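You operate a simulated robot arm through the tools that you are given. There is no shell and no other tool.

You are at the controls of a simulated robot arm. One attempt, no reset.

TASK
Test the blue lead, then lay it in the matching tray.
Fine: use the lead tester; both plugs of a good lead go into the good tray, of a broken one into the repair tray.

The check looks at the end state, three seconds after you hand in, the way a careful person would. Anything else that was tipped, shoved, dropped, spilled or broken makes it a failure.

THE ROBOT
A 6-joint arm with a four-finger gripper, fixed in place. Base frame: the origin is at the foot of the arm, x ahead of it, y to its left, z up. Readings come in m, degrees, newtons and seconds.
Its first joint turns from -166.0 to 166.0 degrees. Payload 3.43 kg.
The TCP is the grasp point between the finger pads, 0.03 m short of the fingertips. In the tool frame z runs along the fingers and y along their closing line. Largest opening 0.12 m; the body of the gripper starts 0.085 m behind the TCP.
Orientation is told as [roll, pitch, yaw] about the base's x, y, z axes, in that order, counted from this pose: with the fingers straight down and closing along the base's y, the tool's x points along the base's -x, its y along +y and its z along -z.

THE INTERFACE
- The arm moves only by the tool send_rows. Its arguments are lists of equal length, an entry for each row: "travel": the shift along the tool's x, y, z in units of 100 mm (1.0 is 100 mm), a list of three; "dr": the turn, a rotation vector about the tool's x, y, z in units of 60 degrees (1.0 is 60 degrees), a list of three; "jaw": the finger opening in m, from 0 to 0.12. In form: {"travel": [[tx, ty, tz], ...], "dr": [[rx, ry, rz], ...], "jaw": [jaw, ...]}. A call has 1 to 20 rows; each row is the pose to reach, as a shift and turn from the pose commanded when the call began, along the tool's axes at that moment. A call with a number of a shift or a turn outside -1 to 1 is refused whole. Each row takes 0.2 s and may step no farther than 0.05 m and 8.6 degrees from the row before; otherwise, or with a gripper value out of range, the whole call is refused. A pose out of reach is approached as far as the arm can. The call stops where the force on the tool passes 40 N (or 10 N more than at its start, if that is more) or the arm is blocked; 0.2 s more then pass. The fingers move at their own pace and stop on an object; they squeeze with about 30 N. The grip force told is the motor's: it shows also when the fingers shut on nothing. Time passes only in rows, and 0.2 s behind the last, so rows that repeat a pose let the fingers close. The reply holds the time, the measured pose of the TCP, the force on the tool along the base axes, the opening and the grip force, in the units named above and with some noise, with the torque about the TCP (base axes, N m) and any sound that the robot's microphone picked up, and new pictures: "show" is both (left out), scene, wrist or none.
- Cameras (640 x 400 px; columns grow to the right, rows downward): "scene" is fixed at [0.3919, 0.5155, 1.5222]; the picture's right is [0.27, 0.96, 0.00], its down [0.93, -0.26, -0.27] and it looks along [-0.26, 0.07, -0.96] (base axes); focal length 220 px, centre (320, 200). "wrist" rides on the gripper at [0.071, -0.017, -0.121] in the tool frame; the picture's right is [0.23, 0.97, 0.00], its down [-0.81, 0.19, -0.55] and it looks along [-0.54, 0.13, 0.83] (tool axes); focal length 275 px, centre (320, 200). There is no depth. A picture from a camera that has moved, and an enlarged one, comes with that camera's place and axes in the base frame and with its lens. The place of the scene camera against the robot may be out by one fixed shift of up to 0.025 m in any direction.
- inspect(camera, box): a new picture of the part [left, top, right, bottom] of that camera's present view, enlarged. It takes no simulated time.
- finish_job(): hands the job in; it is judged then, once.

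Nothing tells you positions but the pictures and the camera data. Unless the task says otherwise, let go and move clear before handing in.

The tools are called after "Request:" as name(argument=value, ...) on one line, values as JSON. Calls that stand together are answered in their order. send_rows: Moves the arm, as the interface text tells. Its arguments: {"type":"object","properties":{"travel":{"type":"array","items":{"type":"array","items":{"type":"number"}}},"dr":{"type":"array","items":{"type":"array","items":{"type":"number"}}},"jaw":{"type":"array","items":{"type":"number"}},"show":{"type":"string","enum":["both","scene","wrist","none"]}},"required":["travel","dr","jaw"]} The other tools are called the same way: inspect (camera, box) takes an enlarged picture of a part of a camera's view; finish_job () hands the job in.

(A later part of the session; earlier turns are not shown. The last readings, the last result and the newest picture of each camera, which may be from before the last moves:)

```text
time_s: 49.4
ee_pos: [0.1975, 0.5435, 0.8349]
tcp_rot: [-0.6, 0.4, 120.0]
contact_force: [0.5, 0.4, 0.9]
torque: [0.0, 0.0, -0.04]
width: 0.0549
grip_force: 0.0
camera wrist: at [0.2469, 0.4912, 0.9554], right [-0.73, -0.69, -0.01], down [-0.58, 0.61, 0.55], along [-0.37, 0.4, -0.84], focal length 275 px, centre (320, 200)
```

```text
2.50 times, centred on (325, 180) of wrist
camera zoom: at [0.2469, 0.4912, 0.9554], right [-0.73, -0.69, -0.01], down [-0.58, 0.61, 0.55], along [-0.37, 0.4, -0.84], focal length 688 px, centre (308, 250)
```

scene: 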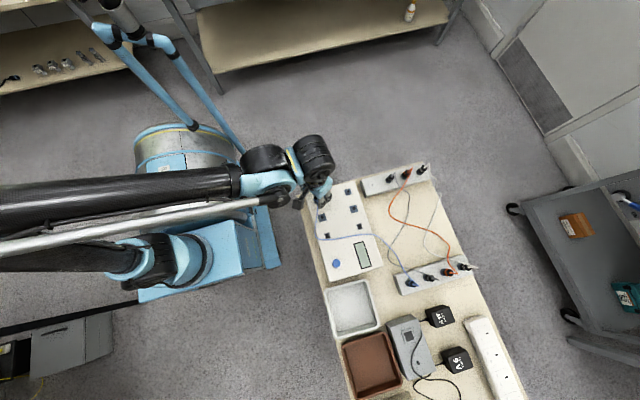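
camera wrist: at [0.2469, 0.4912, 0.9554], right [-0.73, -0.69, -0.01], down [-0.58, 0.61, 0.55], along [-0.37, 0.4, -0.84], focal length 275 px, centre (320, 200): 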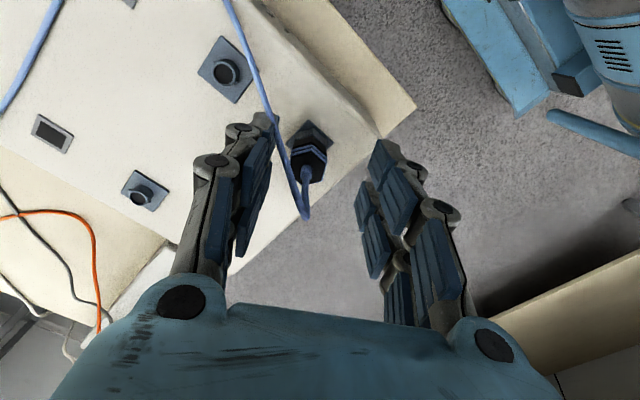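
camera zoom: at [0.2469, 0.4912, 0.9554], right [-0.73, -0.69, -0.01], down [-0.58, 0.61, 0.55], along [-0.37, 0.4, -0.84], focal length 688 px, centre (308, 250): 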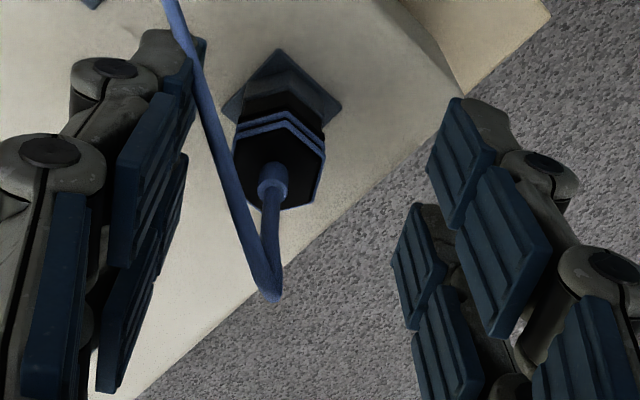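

The force is gone and the plug stands upright on the row-1 left boss. I'll raise the gripper straight up to see how far it is seated, re-levelling the tilt as I go.

Request:
send_rows(travel=[[0, 0, -0.1], [0, 0, -0.3], [0, 0, -0.5], [0, 0, -0.7], [0, 0, -0.7]], dr=[[-0.01, -0.0067, 0], [-0.01, -0.0067, 0], [-0.01, -0.0067, 0], [-0.01, -0.0067, 0], [-0.01, -0.0067, 0]], jaw=[0.055, 0.055, 0.055, 0.055, 0.055], show="both")

Request:
inspect(camera="wrist", box=[260, 60, 360, 160])

Request:
inspect(camera="scene", box=[295, 175, 375, 245])

```text
time_s: 50.6
ee_pos: [0.1968, 0.5441, 0.9038]
tcp_rot: [0.0, -0.1, 120.0]
contact_force: [-1.2, 0.5, 0.6]
torque: [0.0, 0.02, 0.05]
width: 0.055
grip_force: 0.0
camera wrist: at [0.2475, 0.4909, 1.0248], right [-0.73, -0.69, 0.0], down [-0.57, 0.61, 0.55], along [-0.38, 0.4, -0.83], focal length 275 px, centre (320, 200)
```

scene: 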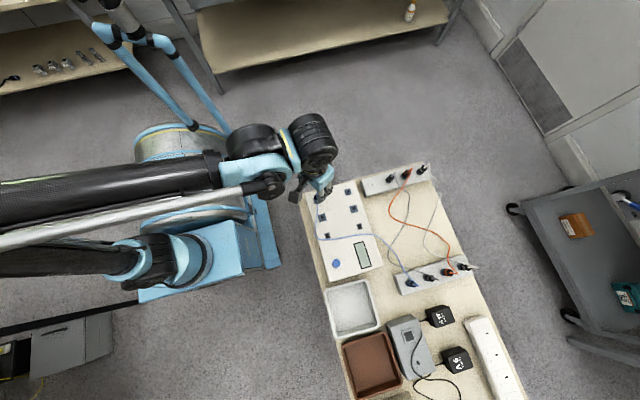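
wrist: 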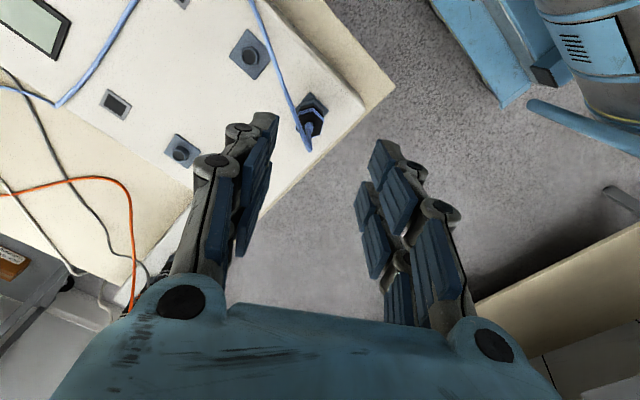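

```text
4.00 times, centred on (310, 110) of wrist
camera zoom: at [0.2475, 0.4909, 1.0248], right [-0.73, -0.69, 0.0], down [-0.57, 0.61, 0.55], along [-0.38, 0.4, -0.83], focal length 1101 px, centre (360, 560)
```

zoom: 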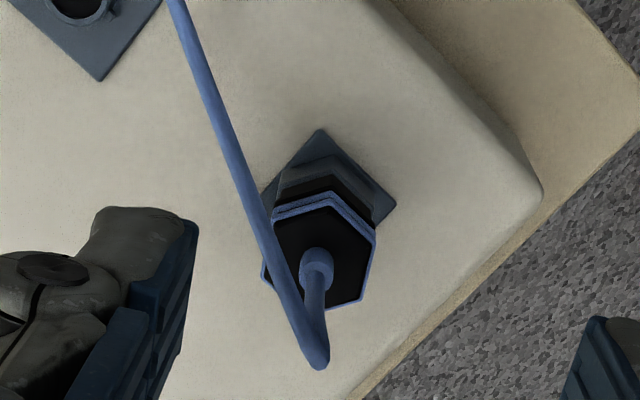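

```text
5.71 times, centred on (335, 210) of scene
camera zoom: at [0.3919, 0.5155, 1.5222], right [0.27, 0.96, 0.0], down [0.93, -0.26, -0.27], along [-0.26, 0.07, -0.96], focal length 1260 px, centre (234, 143)
```

zoom: 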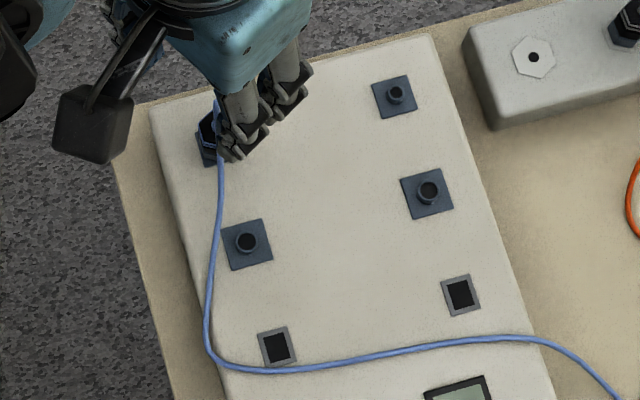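

The plug looks nearly flush on its plate. I'll zoom harder to see whether there's a gap under the collar.

Request:
inspect(camera="wrist", box=[290, 85, 335, 130])

Request:
inspect(camera="scene", box=[312, 185, 340, 205])

```text
8.89 times, centred on (312, 108) of wrist
camera zoom: at [0.2475, 0.4909, 1.0248], right [-0.73, -0.69, 0.0], down [-0.57, 0.61, 0.55], along [-0.38, 0.4, -0.83], focal length 2447 px, centre (387, 1022)
```

zoom: 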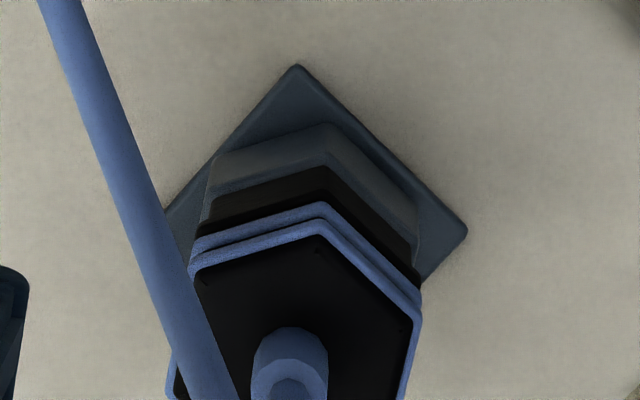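

```text
16.00 times, centred on (326, 195) of scene
camera zoom: at [0.3919, 0.5155, 1.5222], right [0.27, 0.96, 0.0], down [0.93, -0.26, -0.27], along [-0.26, 0.07, -0.96], focal length 3529 px, centre (224, 280)
```

zoom: 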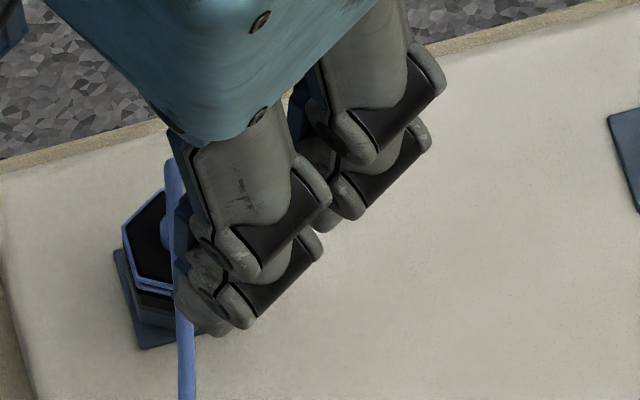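

The collar appears flush on the plate. I'll recentre over the plug, regrip it at the same height, then try a clockwise quarter-turn to lock, as with a BNC.

Request:
send_rows(travel=[[0.052, -0.088, 0], [0.052, -0.088, 0.0], [0.052, -0.088, 0.0]], dr=[[0, 0, 0], [0, 0, 0], [0, 0, 0]], jaw=[0.06, 0.06, 0.06], show="wrist")

Request:
inspect(camera="wrist", box=[270, 80, 370, 180])

```text
time_s: 51.4
ee_pos: [0.2085, 0.5434, 0.9033]
tcp_rot: [0.1, -0.1, 120.0]
contact_force: [0.9, -0.2, 0.6]
torque: [0.03, -0.01, 0.01]
width: 0.0599
grip_force: 0.1
camera wrist: at [0.2579, 0.491, 1.0247], right [-0.73, -0.69, 0.0], down [-0.57, 0.61, 0.55], along [-0.38, 0.4, -0.83], focal length 275 px, centre (320, 200)
```

wrist: 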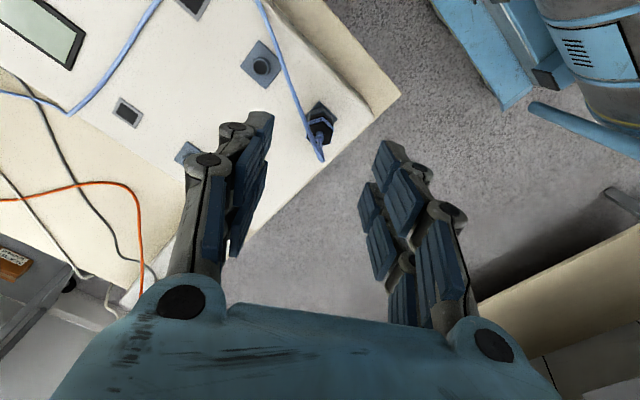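

```text
4.00 times, centred on (320, 130) of wrist
camera zoom: at [0.2579, 0.491, 1.0247], right [-0.73, -0.69, 0.0], down [-0.57, 0.61, 0.55], along [-0.38, 0.4, -0.83], focal length 1101 px, centre (320, 480)
```

zoom: 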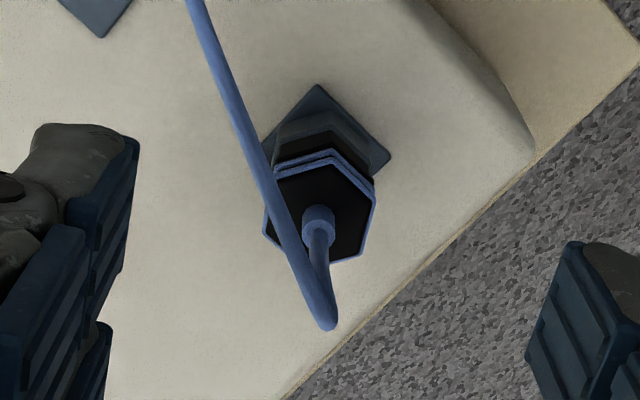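

The plug is centred between the fingers, but the cable runs off toward +x past the left finger. I'll turn to yaw 0 (also on flats) so the cable lies between the fingers.

Request:
send_rows(travel=[[0, 0, 0], [0, 0, 0], [0, 0, 0], [0, 0, 0], [0, 0, 0], [0, 0, 0], [0, 0, 0], [0, 0, 0]], dr=[[0, 0, 0.14], [0, 0, 0.28], [0, 0, 0.42], [0, 0, 0.56], [0, 0, 0.7], [0, 0, 0.84], [0, 0, 0.98], [0, 0, 1.0]], jaw=[0.06, 0.06, 0.06, 0.06, 0.06, 0.06, 0.06, 0.06], show="none")

Request:
send_rows(travel=[[0, 0, 0], [0, 0, 0], [0, 0, 0], [0, 0, 0], [0, 0, 0], [0, 0, 0], [0, 0, 0], [0, 0, 0], [0, 0, 0]], dr=[[0, 0, 0.14], [0, 0, 0.28], [0, 0, 0.42], [0, 0, 0.56], [0, 0, 0.7], [0, 0, 0.84], [0, 0, 0.98], [0, 0, 1.0], [0, 0, 1.0]], jaw=[0.06, 0.06, 0.06, 0.06, 0.06, 0.06, 0.06, 0.06, 0.06], show="wrist")

Request:
inspect(camera="wrist", box=[270, 80, 370, 180])

```text
time_s: 53.2
ee_pos: [0.2063, 0.5436, 0.903]
tcp_rot: [0.1, -0.1, 59.9]
contact_force: [-0.3, -0.2, -0.8]
torque: [0.02, -0.02, 0.04]
width: 0.0601
grip_force: 0.2
```

```text
time_s: 55.2
ee_pos: [0.2082, 0.5439, 0.905]
tcp_rot: [0.2, 0.0, -0.1]
contact_force: [0.0, 0.1, -0.3]
torque: [-0.02, -0.01, 0.02]
width: 0.0602
grip_force: 0.0
camera wrist: at [0.1366, 0.5274, 1.0244], right [-0.23, 0.97, 0.0], down [0.81, 0.19, 0.55], along [0.54, 0.13, -0.83], focal length 275 px, centre (320, 200)
```

wrist: 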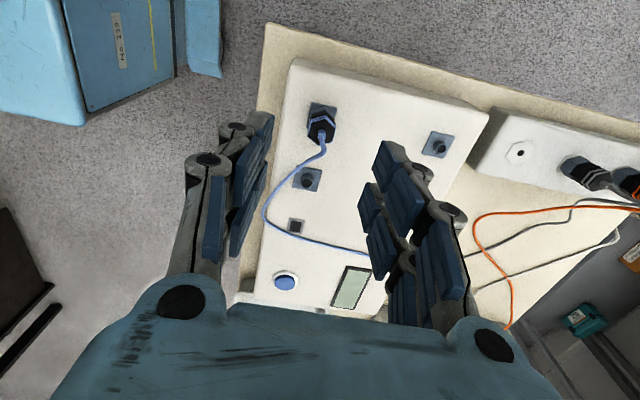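

```text
4.00 times, centred on (320, 130) of wrist
camera zoom: at [0.1366, 0.5274, 1.0244], right [-0.23, 0.97, 0.0], down [0.81, 0.19, 0.55], along [0.54, 0.13, -0.83], focal length 1101 px, centre (320, 480)
```

zoom: 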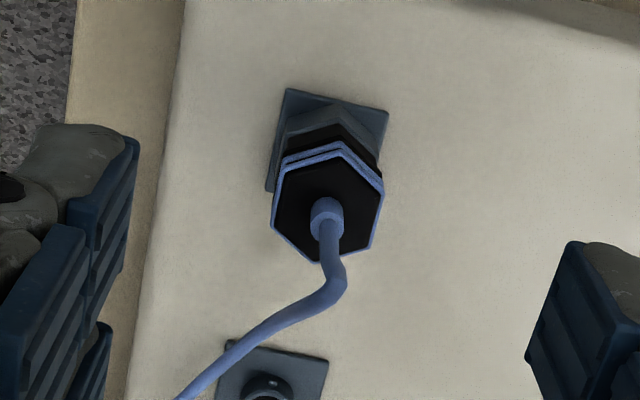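

Now the cable runs away between the fingers toward +x. I'll descend and regrip the plug.

Request:
send_rows(travel=[[0.008, 0.008, 0.2], [0.008, 0.008, 0.4], [0.008, 0.008, 0.6], [0.008, 0.008, 0.69], [0.008, 0.008, 0.69], [0.008, 0.008, 0.69], [0.008, 0.008, 0.69], [0.008, 0.008, 0.69]], dr=[[0, 0, 0], [0, 0, 0], [0, 0, 0], [0, 0, 0], [0, 0, 0], [0, 0, 0], [0, 0, 0], [0, 0, 0]], jaw=[0.05, 0.05, 0.05, 0.05, 0.03, 0.01, 0.005, 0.005], show="wrist")

Request:
inspect(camera="wrist", box=[260, 100, 380, 220])

```text
time_s: 57.0
ee_pos: [0.2065, 0.5446, 0.8346]
tcp_rot: [0.2, 0.1, 0.0]
contact_force: [0.7, 6.3, -3.3]
torque: [0.18, -0.02, 0.0]
width: 0.0192
grip_force: 30.0
camera wrist: at [0.1355, 0.5285, 0.9559], right [-0.23, 0.97, 0.0], down [0.81, 0.19, 0.55], along [0.54, 0.13, -0.83], focal length 275 px, centre (320, 200)
```

wrist: 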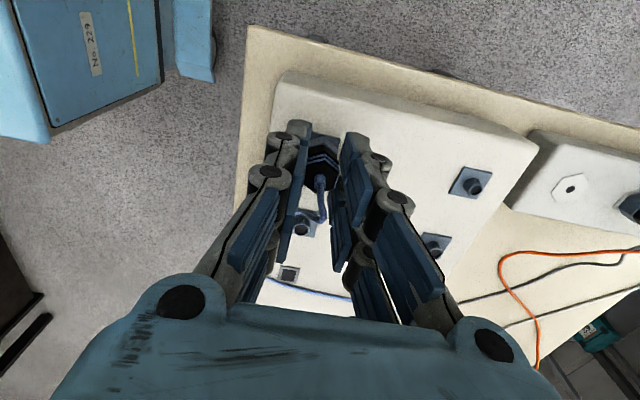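

```text
3.33 times, centred on (320, 160) of wrist
camera zoom: at [0.1355, 0.5285, 0.9559], right [-0.23, 0.97, 0.0], down [0.81, 0.19, 0.55], along [0.54, 0.13, -0.83], focal length 918 px, centre (320, 333)
```

zoom: 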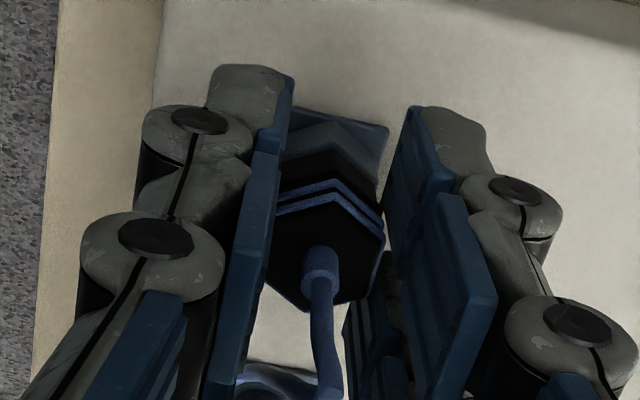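

It is gripped with little side force. I'll press down 2 mm to check it is bottomed.

Request:
send_rows(travel=[[0, 0, 0.01], [0, 0, 0.02], [0, 0, 0.02]], dr=[[0, 0, 0], [0, 0, 0], [0, 0, 0]], jaw=[0.005, 0.005, 0.005], show="none")

Request:
send_rows(travel=[[0, 0, 0.01], [0, 0, 0.02], [0, 0, 0.02]], dr=[[0, 0, 0], [0, 0, 0], [0, 0, 0]], jaw=[0.005, 0.005, 0.005], show="none")

```text
time_s: 57.6
ee_pos: [0.2002, 0.5449, 0.8369]
tcp_rot: [0.1, -1.0, -0.3]
contact_force: [47.5, -5.2, -0.9]
torque: [-0.11, -1.32, -0.01]
width: 0.0201
grip_force: 30.4
stopped in row 2: the force on the tool passed its limit at 46 N (the readings are from after the stop); the commanded pose is now the measured one
```

```text
time_s: 58.4
ee_pos: [0.1973, 0.5438, 0.8357]
tcp_rot: [0.1, -0.7, 0.0]
contact_force: [39.6, -8.7, 17.6]
torque: [-0.29, -1.27, -0.06]
width: 0.0189
grip_force: 29.9
```

I now understand the jolts. Pressing onto the bottom hits the 40 N stop, and the stop re-bases the command, which then shifts the arm by a fixed ~10 mm in x and 0.7° pitch (the same offset as at the start). So the plug is bottomed; I'll release it now and avoid stops from here on.

Request:
send_rows(travel=[[0, 0, 0], [0, 0, 0], [0, 0, 0]], dr=[[0, 0, 0], [0, 0, 0], [0, 0, 0]], jaw=[0.03, 0.05, 0.05], show="wrist")

Request:
inspect(camera="wrist", box=[260, 100, 380, 220])

```text
time_s: 59.2
ee_pos: [0.1963, 0.5447, 0.8356]
tcp_rot: [0.1, -0.8, 0.0]
contact_force: [-0.2, -0.3, 0.1]
torque: [-0.01, -0.03, 0.02]
width: 0.0502
grip_force: 0.1
camera wrist: at [0.124, 0.5288, 0.955], right [-0.23, 0.97, 0.0], down [0.8, 0.19, 0.56], along [0.55, 0.13, -0.83], focal length 275 px, centre (320, 200)
```

wrist: 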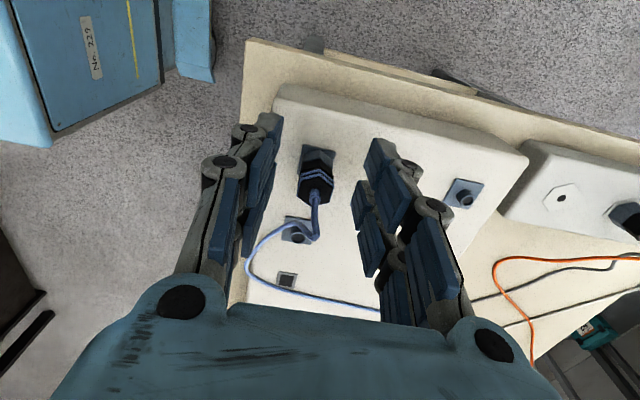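

```text
3.33 times, centred on (320, 160) of wrist
camera zoom: at [0.124, 0.5288, 0.955], right [-0.23, 0.97, 0.0], down [0.8, 0.19, 0.56], along [0.55, 0.13, -0.83], focal length 918 px, centre (320, 333)
```

zoom: 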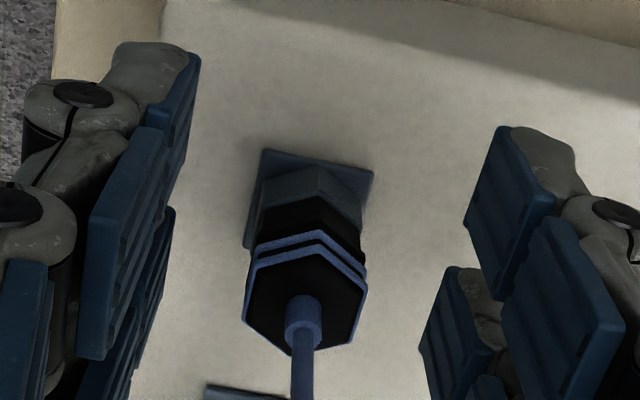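

The plug is still upright on its boss. I'll undo the offset (11 mm in +x, 0.8° pitch) and regrip.

Request:
send_rows(travel=[[-0.05, 0, 0], [-0.108, 0, 0], [-0.108, 0, 0], [-0.108, 0, 0]], dr=[[0, 0.0125, 0], [0, 0.0125, 0], [0, 0.0125, 0], [0, 0.0125, 0]], jaw=[0.05, 0.05, 0.05, 0.05], show="wrist")

Request:
inspect(camera="wrist", box=[260, 100, 380, 220])

```text
time_s: 60.2
ee_pos: [0.2084, 0.5439, 0.835]
tcp_rot: [0.0, 0.0, 0.0]
contact_force: [-0.4, 0.0, -0.1]
torque: [0.01, -0.01, 0.03]
width: 0.0504
grip_force: 0.0
camera wrist: at [0.1365, 0.5287, 0.9561], right [-0.23, 0.97, 0.0], down [0.81, 0.19, 0.55], along [0.54, 0.13, -0.83], focal length 275 px, centre (320, 200)
```

wrist: 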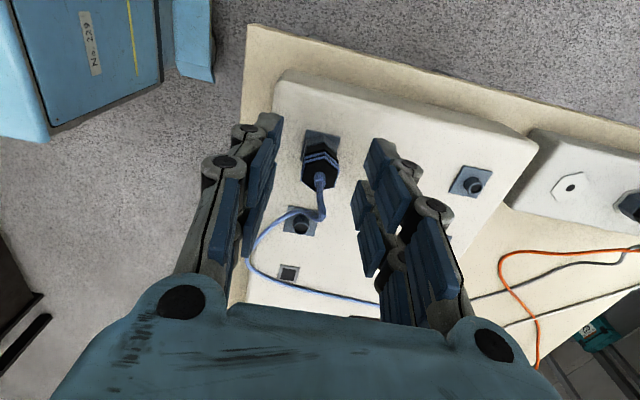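

```text
3.33 times, centred on (320, 160) of wrist
camera zoom: at [0.1365, 0.5287, 0.9561], right [-0.23, 0.97, 0.0], down [0.81, 0.19, 0.55], along [0.54, 0.13, -0.83], focal length 918 px, centre (320, 333)
```

zoom: 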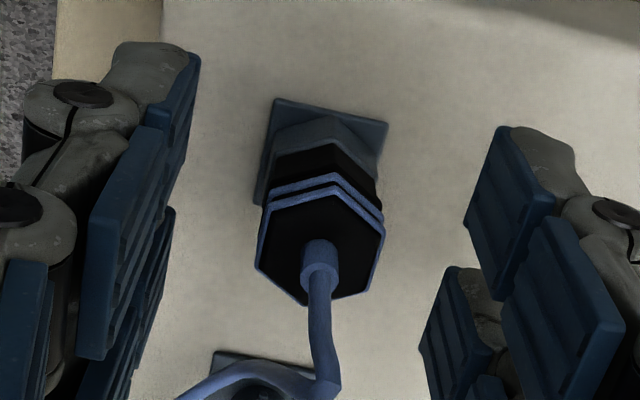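

It is centred again with the plug unchanged. I'll grip and try turning it clockwise (viewed from above) in small steps, watching the torque.

Request:
send_rows(travel=[[0, 0, 0], [0, 0, 0], [0, 0, 0], [0, 0, 0]], dr=[[0, 0, 0], [0, 0, 0], [0, 0, 0], [0, 0, 0]], jaw=[0.03, 0.01, 0.005, 0.005], show="none")

Request:
send_rows(travel=[[0, 0, 0], [0, 0, 0], [0, 0, 0]], dr=[[0, 0, 0.07], [0, 0, 0.14], [0, 0, 0.14]], jaw=[0.005, 0.005, 0.005], show="none")

```text
time_s: 61.2
ee_pos: [0.2072, 0.5447, 0.8352]
tcp_rot: [0.1, -0.1, 0.0]
contact_force: [0.3, -4.6, -2.4]
torque: [-0.15, -0.02, 0.03]
width: 0.0193
grip_force: 29.5
```

```text
time_s: 62.0
ee_pos: [0.2075, 0.5448, 0.8354]
tcp_rot: [0.2, 0.0, -8.5]
contact_force: [1.7, -8.6, 3.2]
torque: [-0.31, -0.07, 0.01]
width: 0.0193
grip_force: 29.7
```

It turns freely with no torque. I'll continue the turn to about 60°.

Request:
send_rows(travel=[[0, 0, 0], [0, 0, 0], [0, 0, 0], [0, 0, 0]], dr=[[0, 0, 0.14], [0, 0, 0.28], [0, 0, 0.42], [0, 0, 0.42]], jaw=[0.005, 0.005, 0.005, 0.005], show="none")

Request:
send_rows(travel=[[0, 0, 0], [0, 0, 0], [0, 0, 0], [0, 0, 0]], dr=[[0, 0, 0.14], [0, 0, 0.28], [0, 0, 0.42], [0, 0, 0.42]], jaw=[0.005, 0.005, 0.005, 0.005], show="wrist")

Request:
inspect(camera="wrist", box=[260, 100, 380, 220])

```text
time_s: 63.0
ee_pos: [0.2067, 0.5446, 0.8358]
tcp_rot: [0.1, 0.1, -33.7]
contact_force: [2.5, -15.8, 4.3]
torque: [-0.53, -0.14, -0.02]
width: 0.0191
grip_force: 30.1
```

```text
time_s: 64.0
ee_pos: [0.207, 0.5449, 0.8356]
tcp_rot: [-0.1, 0.2, -59.0]
contact_force: [-7.6, -16.2, -7.0]
torque: [-0.45, 0.18, -0.02]
width: 0.019
grip_force: 30.3
camera wrist: at [0.1563, 0.5973, 0.9562], right [0.71, 0.7, 0.0], down [0.58, -0.6, 0.55], along [0.39, -0.39, -0.83], focal length 275 px, centre (320, 200)
```

wrist: 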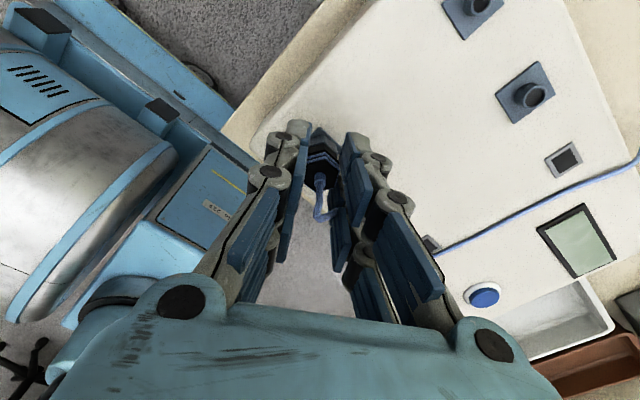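

```text
3.33 times, centred on (320, 160) of wrist
camera zoom: at [0.1563, 0.5973, 0.9562], right [0.71, 0.7, 0.0], down [0.58, -0.6, 0.55], along [0.39, -0.39, -0.83], focal length 918 px, centre (320, 333)
```

zoom: 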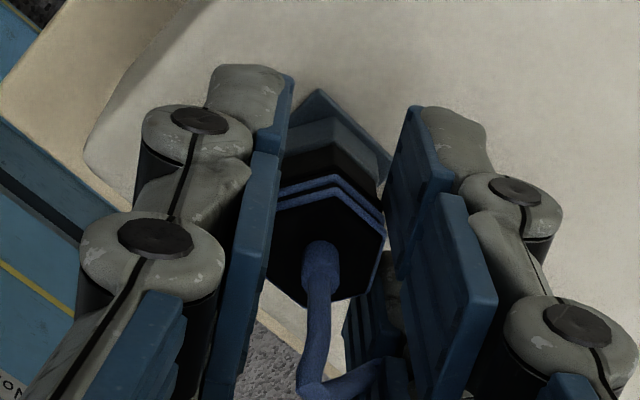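

The plug has turned 59° without resistance. Now a gentle 1 mm tug to see whether it is locked.

Request:
send_rows(travel=[[0, 0, -0.005], [0, 0, -0.01], [0, 0, -0.01]], dr=[[0, 0, 0], [0, 0, 0], [0, 0, 0]], jaw=[0.005, 0.005, 0.005], show="none")

```text
time_s: 64.6
ee_pos: [0.2014, 0.545, 0.8379]
tcp_rot: [0.9, -0.6, -59.0]
contact_force: [67.9, 1.8, -27.6]
torque: [0.0, -1.47, -0.07]
width: 0.0258
grip_force: 30.8
stopped in row 3: the force on the tool passed its limit at 43 N (the readings are from after the stop); the commanded pose is now the measured one
```

A 1 mm tug met over 40 N, so the bayonet is locked. I'll release right away to relieve the side load.

Request:
send_rows(travel=[[0, 0, 0], [0, 0, 0], [0, 0, 0]], dr=[[0, 0, 0], [0, 0, 0], [0, 0, 0]], jaw=[0.04, 0.06, 0.06], show="wrist")

Request:
inspect(camera="wrist", box=[260, 100, 380, 220])

Request:
inspect(camera="scene", box=[290, 150, 480, 300])

```text
time_s: 65.4
ee_pos: [0.1972, 0.5437, 0.8374]
tcp_rot: [0.6, -0.2, -58.8]
contact_force: [0.2, -0.4, -0.4]
torque: [-0.03, 0.01, -0.01]
width: 0.06
grip_force: 0.1
camera wrist: at [0.1446, 0.5971, 0.9583], right [0.71, 0.7, 0.01], down [0.58, -0.6, 0.56], along [0.4, -0.39, -0.83], focal length 275 px, centre (320, 200)
```

wrist: 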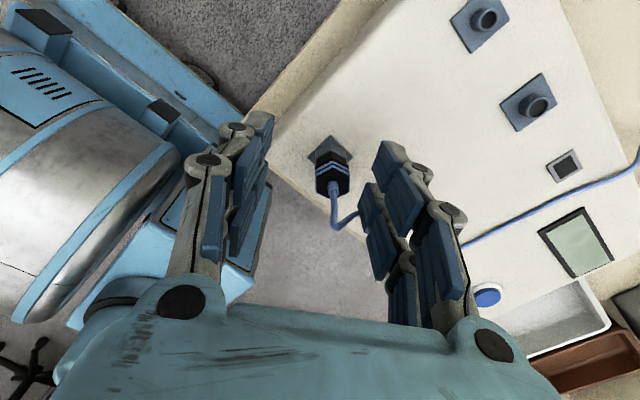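

```text
3.33 times, centred on (320, 160) of wrist
camera zoom: at [0.1446, 0.5971, 0.9583], right [0.71, 0.7, 0.01], down [0.58, -0.6, 0.56], along [0.4, -0.39, -0.83], focal length 918 px, centre (320, 333)
```

zoom: 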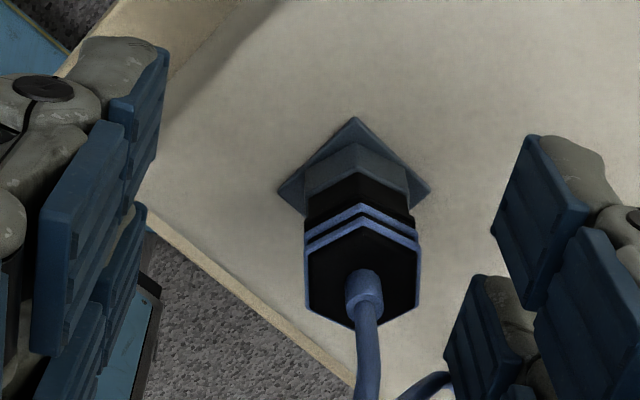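

```text
2.67 times, centred on (385, 225) of scene
camera zoom: at [0.3919, 0.5155, 1.5222], right [0.27, 0.96, 0.0], down [0.93, -0.26, -0.27], along [-0.26, 0.07, -0.96], focal length 588 px, centre (147, 133)
```

zoom: 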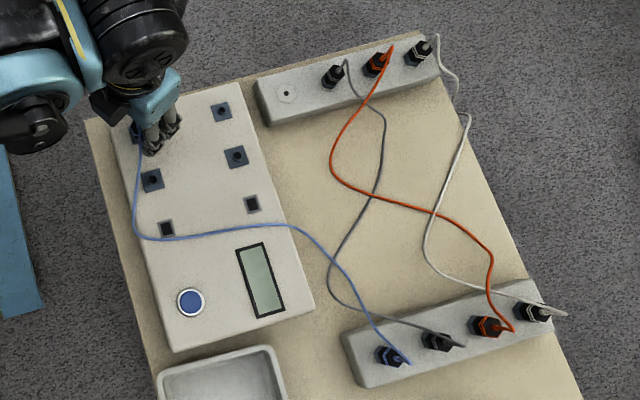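

Plug A is locked and the lead's cable runs freely. I'll rise straight up, level out, and then head for the other blue plug in the near rack.

Request:
send_rows(travel=[[0, 0, -0.15], [0, 0, -0.3], [0, 0, -0.5], [0, 0, -0.7], [0, 0, -0.9], [0, 0, -1.0], [0, 0, -1.0]], dr=[[0.01, 0.006, 0], [0.01, 0.006, 0], [0.01, 0.006, 0], [0.01, 0.006, 0], [0.01, 0.006, 0], [0.01, 0.006, 0], [0.01, 0.006, 0]], jaw=[0.06, 0.06, 0.06, 0.06, 0.06, 0.06, 0.06], show="both")

```text
time_s: 67.0
ee_pos: [0.1959, 0.5448, 0.9381]
tcp_rot: [0.0, 0.0, -58.8]
contact_force: [0.2, 0.4, -0.1]
torque: [0.0, 0.0, 0.02]
width: 0.0598
grip_force: 0.1
camera wrist: at [0.1453, 0.5967, 1.0591], right [0.71, 0.7, 0.0], down [0.58, -0.6, 0.55], along [0.39, -0.39, -0.83], focal length 275 px, centre (320, 200)
```

scene: 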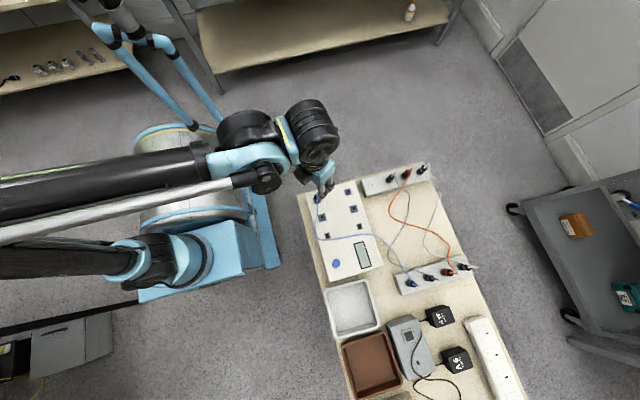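
wrist: 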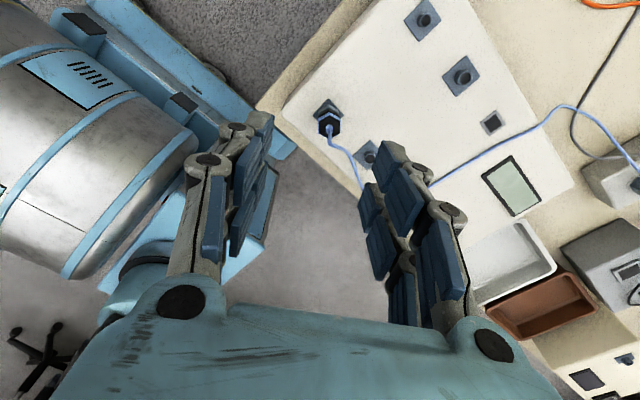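

Clear above. I'll turn to yaw 0 and travel high over to the near rack.

Request:
send_rows(travel=[[0, 0.15, -0.1], [0, 0.3, -0.2], [0, 0.45, -0.3], [0, 0.6, -0.3], [0, 0.75, -0.3], [0, 0.9, -0.3], [0, 1.0, -0.3], [0, 1.0, -0.3]], dr=[[0, 0, -0.14], [0, 0, -0.28], [0, 0, -0.42], [0, 0, -0.56], [0, 0, -0.7], [0, 0, -0.84], [0, 0, -0.98], [0, 0, -0.98]], jaw=[0.06, 0.06, 0.08, 0.1, 0.12, 0.12, 0.12, 0.12], show="none")

Request:
send_rows(travel=[[-0.28, 0.22, 0], [-0.56, 0.44, 0], [-0.84, 0.67, 0], [-0.84, 0.67, 0]], dr=[[0, 0, 0], [0, 0, 0], [0, 0, 0], [0, 0, 0]], jaw=[0.12, 0.12, 0.12, 0.12], show="none")

Request:
send_rows(travel=[[-0.28, 0.22, 0], [-0.56, 0.44, 0], [-0.84, 0.67, 0], [-0.84, 0.67, 0]], dr=[[0, 0, 0], [0, 0, 0], [0, 0, 0], [0, 0, 0]], jaw=[0.12, 0.12, 0.12, 0.12], show="wrist")

Request:
inspect(camera="wrist", box=[230, 60, 430, 260])

```text
time_s: 68.8
ee_pos: [0.2817, 0.5957, 0.9684]
tcp_rot: [0.2, 0.1, 0.0]
contact_force: [0.3, -0.2, 0.1]
torque: [-0.02, -0.04, 0.0]
width: 0.1198
grip_force: 0.1
```

```text
time_s: 69.8
ee_pos: [0.3664, 0.6631, 0.9679]
tcp_rot: [-0.1, 0.1, 0.1]
contact_force: [0.5, -0.2, -0.6]
torque: [0.0, 0.0, -0.01]
width: 0.1198
grip_force: 0.0
```

```text
time_s: 70.8
ee_pos: [0.4501, 0.7296, 0.9684]
tcp_rot: [0.1, 0.1, -0.1]
contact_force: [-0.2, -0.8, -0.2]
torque: [-0.01, -0.01, 0.0]
width: 0.1198
grip_force: 0.0
camera wrist: at [0.3796, 0.7135, 1.0893], right [-0.23, 0.97, 0.0], down [0.81, 0.19, 0.55], along [0.54, 0.13, -0.83], focal length 275 px, centre (320, 200)
```

wrist: 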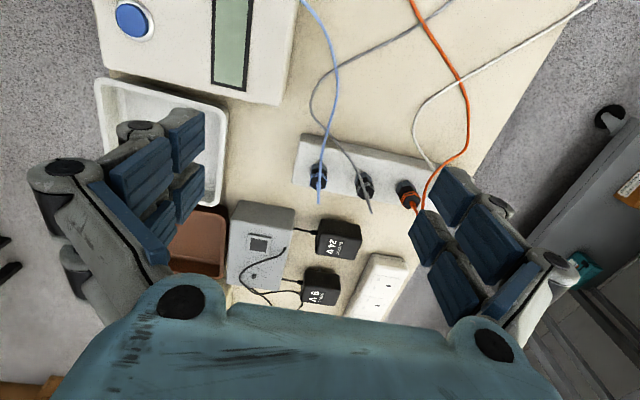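

```text
2.00 times, centred on (330, 160) of wrist
camera zoom: at [0.3796, 0.7135, 1.0893], right [-0.23, 0.97, 0.0], down [0.81, 0.19, 0.55], along [0.54, 0.13, -0.83], focal length 551 px, centre (300, 280)
```

zoom: 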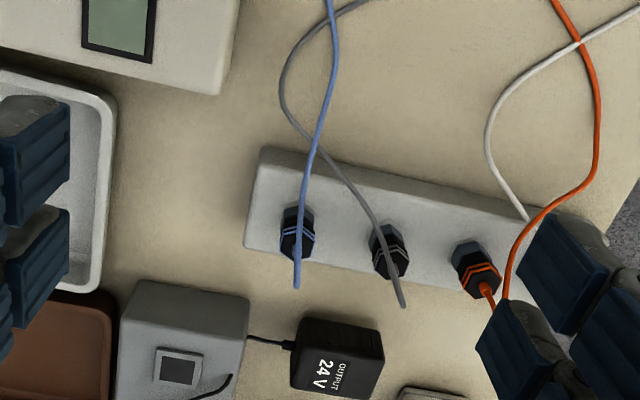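

Blue lies above grey at both crossings, so it will lift off cleanly. The near blue plug is at about (0.532, 0.748), and I'll move above it.

Request:
send_rows(travel=[[-0.3, 0.06, 0], [-0.6, 0.12, 0.1], [-0.8, 0.18, 0.3], [-0.823, 0.18, 0.48], [-0.823, 0.18, 0.48]], dr=[[0, 0, 0], [0, 0, 0], [0, 0, 0], [0, 0, 0], [0, 0, 0]], jaw=[0.1, 0.08, 0.06, 0.06, 0.06], show="wrist")

Request:
inspect(camera="wrist", box=[260, 70, 380, 190])

```text
time_s: 72.0
ee_pos: [0.5325, 0.7472, 0.9201]
tcp_rot: [0.1, 0.1, -0.1]
contact_force: [0.8, 0.0, -0.5]
torque: [0.0, 0.01, 0.0]
width: 0.0603
grip_force: 0.1
camera wrist: at [0.461, 0.7316, 1.0406], right [-0.23, 0.97, 0.0], down [0.81, 0.19, 0.55], along [0.54, 0.13, -0.83], focal length 275 px, centre (320, 200)
```

wrist: 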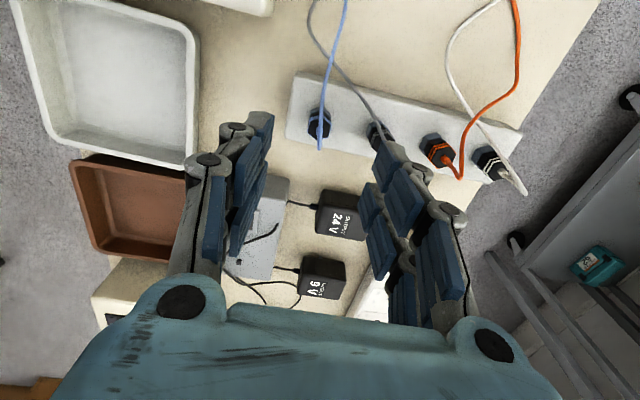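

```text
3.33 times, centred on (320, 130) of wrist
camera zoom: at [0.461, 0.7316, 1.0406], right [-0.23, 0.97, 0.0], down [0.81, 0.19, 0.55], along [0.54, 0.13, -0.83], focal length 918 px, centre (320, 433)
```

zoom: 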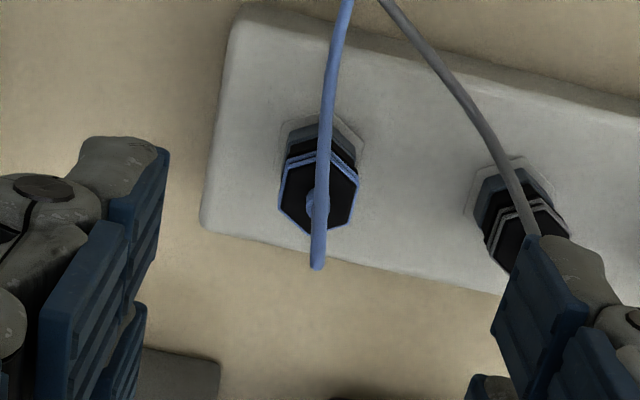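

The neighbouring grey plug is close to the right finger's path, so I'll use a narrower opening. First a sharper look to fix the plug's position.

Request:
inspect(camera="wrist", box=[295, 95, 345, 155])

```text
6.67 times, centred on (320, 125) of wrist
camera zoom: at [0.461, 0.7316, 1.0406], right [-0.23, 0.97, 0.0], down [0.81, 0.19, 0.55], along [0.54, 0.13, -0.83], focal length 1835 px, centre (320, 700)
```

zoom: 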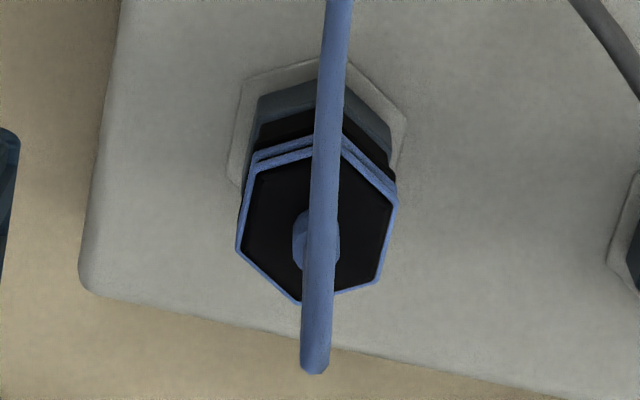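

The better reading puts the plug at about (0.541, 0.749). I'll shift over it, lower a little, and verify.

Request:
send_rows(travel=[[-0.087, 0.017, 0], [-0.087, 0.017, 0.15], [-0.087, 0.017, 0.3], [-0.087, 0.017, 0.3]], dr=[[0, 0, 0], [0, 0, 0], [0, 0, 0], [0, 0, 0]], jaw=[0.05, 0.042, 0.042, 0.042], show="wrist")

Request:
inspect(camera="wrist", box=[280, 90, 360, 170])

```text
time_s: 73.0
ee_pos: [0.5402, 0.7488, 0.89]
tcp_rot: [0.2, 0.2, 0.0]
contact_force: [-0.4, -0.5, 1.5]
torque: [0.02, 0.01, -0.01]
width: 0.0419
grip_force: 0.0
camera wrist: at [0.4696, 0.7329, 1.0102], right [-0.23, 0.97, 0.0], down [0.81, 0.19, 0.55], along [0.54, 0.13, -0.83], focal length 275 px, centre (320, 200)
```

wrist: 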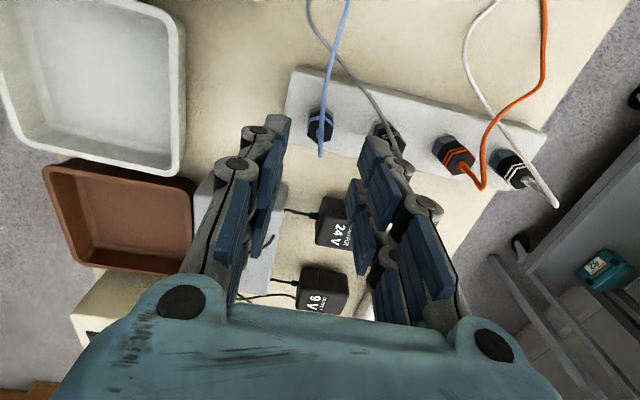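

```text
5.00 times, centred on (320, 130) of wrist
camera zoom: at [0.4696, 0.7329, 1.0102], right [-0.23, 0.97, 0.0], down [0.81, 0.19, 0.55], along [0.54, 0.13, -0.83], focal length 1376 px, centre (320, 550)
```

zoom: 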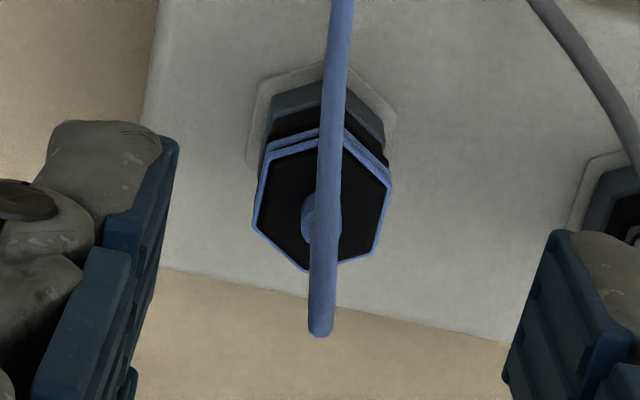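

The plug is on-axis with its top at z≈0.805 and flats facing the fingers at yaw 0. I'll descend and grip at the same relative height as the first plug.

Request:
send_rows(travel=[[0, 0, 0.2], [0, 0, 0.4], [0, 0, 0.6], [0, 0, 0.7], [0, 0, 0.78], [0, 0, 0.78]], dr=[[0, 0, 0], [0, 0, 0], [0, 0, 0], [0, 0, 0], [0, 0, 0], [0, 0, 0]], jaw=[0.042, 0.042, 0.042, 0.042, 0.042, 0.042], show="wrist")

Request:
inspect(camera="wrist", box=[260, 100, 380, 220])

```text
time_s: 74.4
ee_pos: [0.5396, 0.7508, 0.8111]
tcp_rot: [0.1, 0.1, 0.0]
contact_force: [0.0, -0.5, 0.5]
torque: [0.01, -0.01, -0.01]
width: 0.0421
grip_force: 0.1
camera wrist: at [0.4696, 0.7334, 0.9324], right [-0.23, 0.97, 0.0], down [0.81, 0.19, 0.55], along [0.54, 0.13, -0.83], focal length 275 px, centre (320, 200)
```

wrist: 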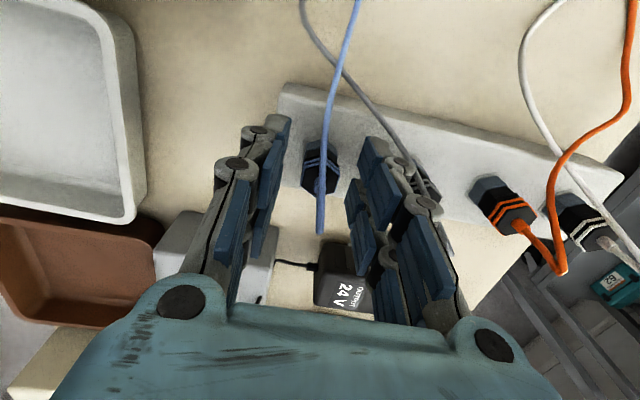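

```text
3.33 times, centred on (320, 160) of wrist
camera zoom: at [0.4696, 0.7334, 0.9324], right [-0.23, 0.97, 0.0], down [0.81, 0.19, 0.55], along [0.54, 0.13, -0.83], focal length 918 px, centre (320, 333)
```

zoom: 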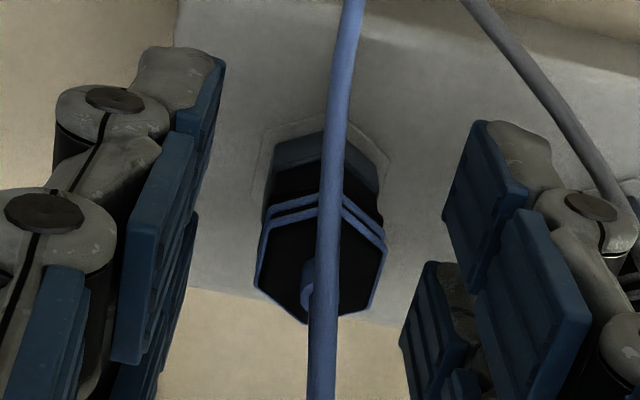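

Everything is clear and there are no forces; the gripper body is also clear of the black adapters. I'll close on the plug.

Request:
send_rows(travel=[[0, 0, 0], [0, 0, 0], [0, 0, 0], [0, 0, 0]], dr=[[0, 0, 0], [0, 0, 0], [0, 0, 0], [0, 0, 0]], jaw=[0.025, 0.01, 0.005, 0.005], show="wrist")

Request:
inspect(camera="wrist", box=[260, 100, 380, 220])

```text
time_s: 75.4
ee_pos: [0.5412, 0.7498, 0.8107]
tcp_rot: [0.1, 0.1, 0.0]
contact_force: [-0.5, -0.1, -0.4]
torque: [-0.04, 0.0, 0.03]
width: 0.0193
grip_force: 30.2
camera wrist: at [0.4696, 0.7334, 0.9324], right [-0.23, 0.97, 0.0], down [0.81, 0.19, 0.55], along [0.54, 0.13, -0.83], focal length 275 px, centre (320, 200)
```

wrist: 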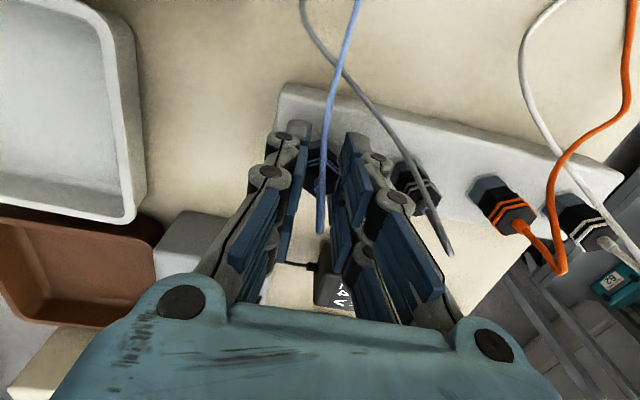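

```text
3.33 times, centred on (320, 160) of wrist
camera zoom: at [0.4696, 0.7334, 0.9324], right [-0.23, 0.97, 0.0], down [0.81, 0.19, 0.55], along [0.54, 0.13, -0.83], focal length 918 px, centre (320, 333)
```

zoom: 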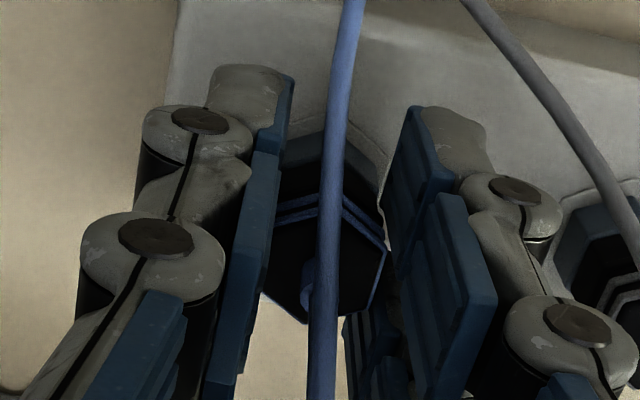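

Gripped at 19.3 mm. I'll lift straight up.

Request:
send_rows(travel=[[0, 0, -0.05], [0, 0, -0.1], [0, 0, -0.2], [0, 0, -0.4], [0, 0, -0.6], [0, 0, -0.8], [0, 0, -1.0], [0, 0, -1.0]], dr=[[0, 0, 0], [0, 0, 0], [0, 0, 0], [0, 0, 0], [0, 0, 0], [0, 0, 0], [0, 0, 0], [0, 0, 0]], jaw=[0.005, 0.005, 0.005, 0.005, 0.005, 0.005, 0.005, 0.005], show="both")

Request:
inspect(camera="wrist", box=[240, 60, 440, 220])

Request:
inspect(camera="scene", box=[290, 150, 480, 300])

```text
time_s: 77.2
ee_pos: [0.5398, 0.75, 0.9123]
tcp_rot: [0.1, 0.1, 0.0]
contact_force: [0.9, 0.1, -0.4]
torque: [0.0, 0.0, 0.02]
width: 0.0193
grip_force: 30.1
camera wrist: at [0.4702, 0.7335, 1.0329], right [-0.23, 0.97, 0.0], down [0.81, 0.19, 0.55], along [0.54, 0.13, -0.83], focal length 275 px, centre (320, 200)
```

scene: 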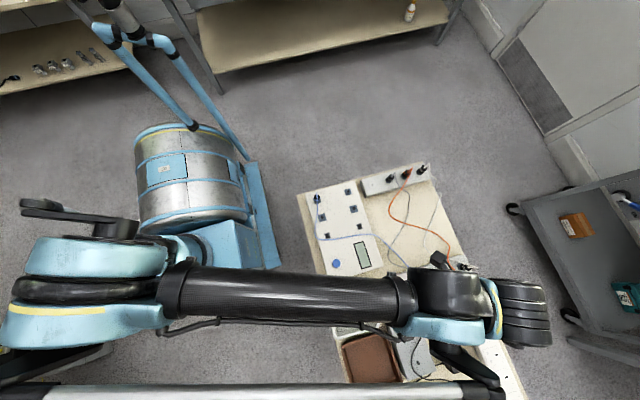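
wrist: 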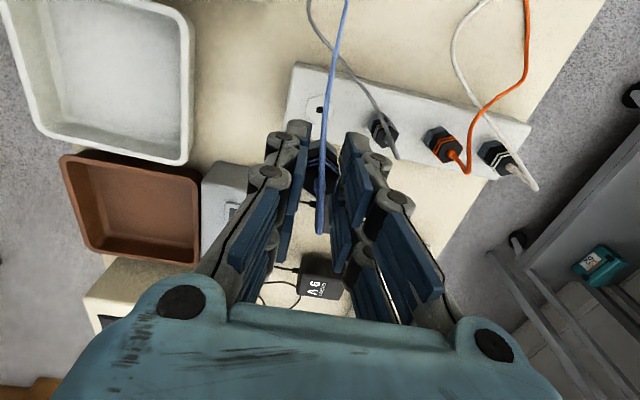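

```text
2.50 times, centred on (340, 140) of wrist
camera zoom: at [0.4702, 0.7335, 1.0329], right [-0.23, 0.97, 0.0], down [0.81, 0.19, 0.55], along [0.54, 0.13, -0.83], focal length 688 px, centre (270, 350)
```

zoom: 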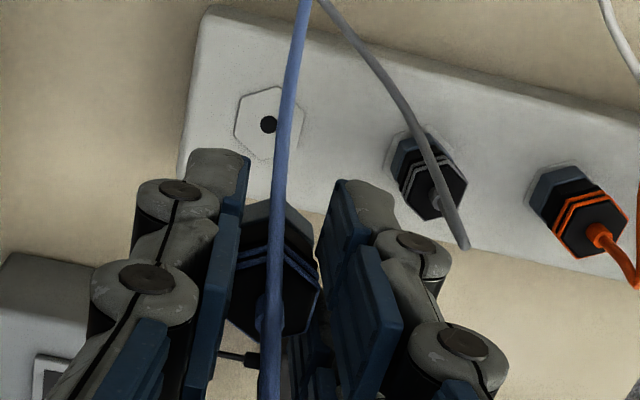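

```text
2.67 times, centred on (385, 225) of scene
camera zoom: at [0.3919, 0.5155, 1.5222], right [0.27, 0.96, 0.0], down [0.93, -0.26, -0.27], along [-0.26, 0.07, -0.96], focal length 588 px, centre (147, 133)
```

zoom: 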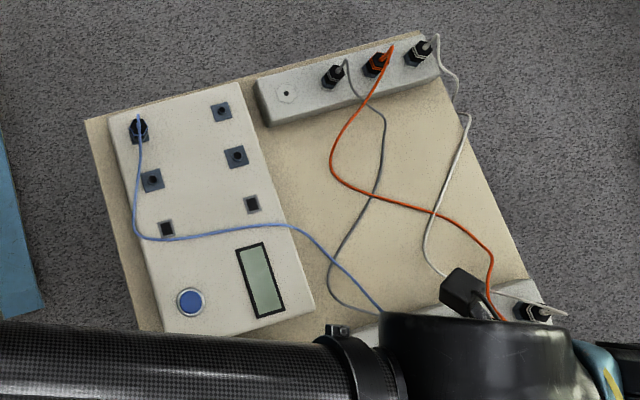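

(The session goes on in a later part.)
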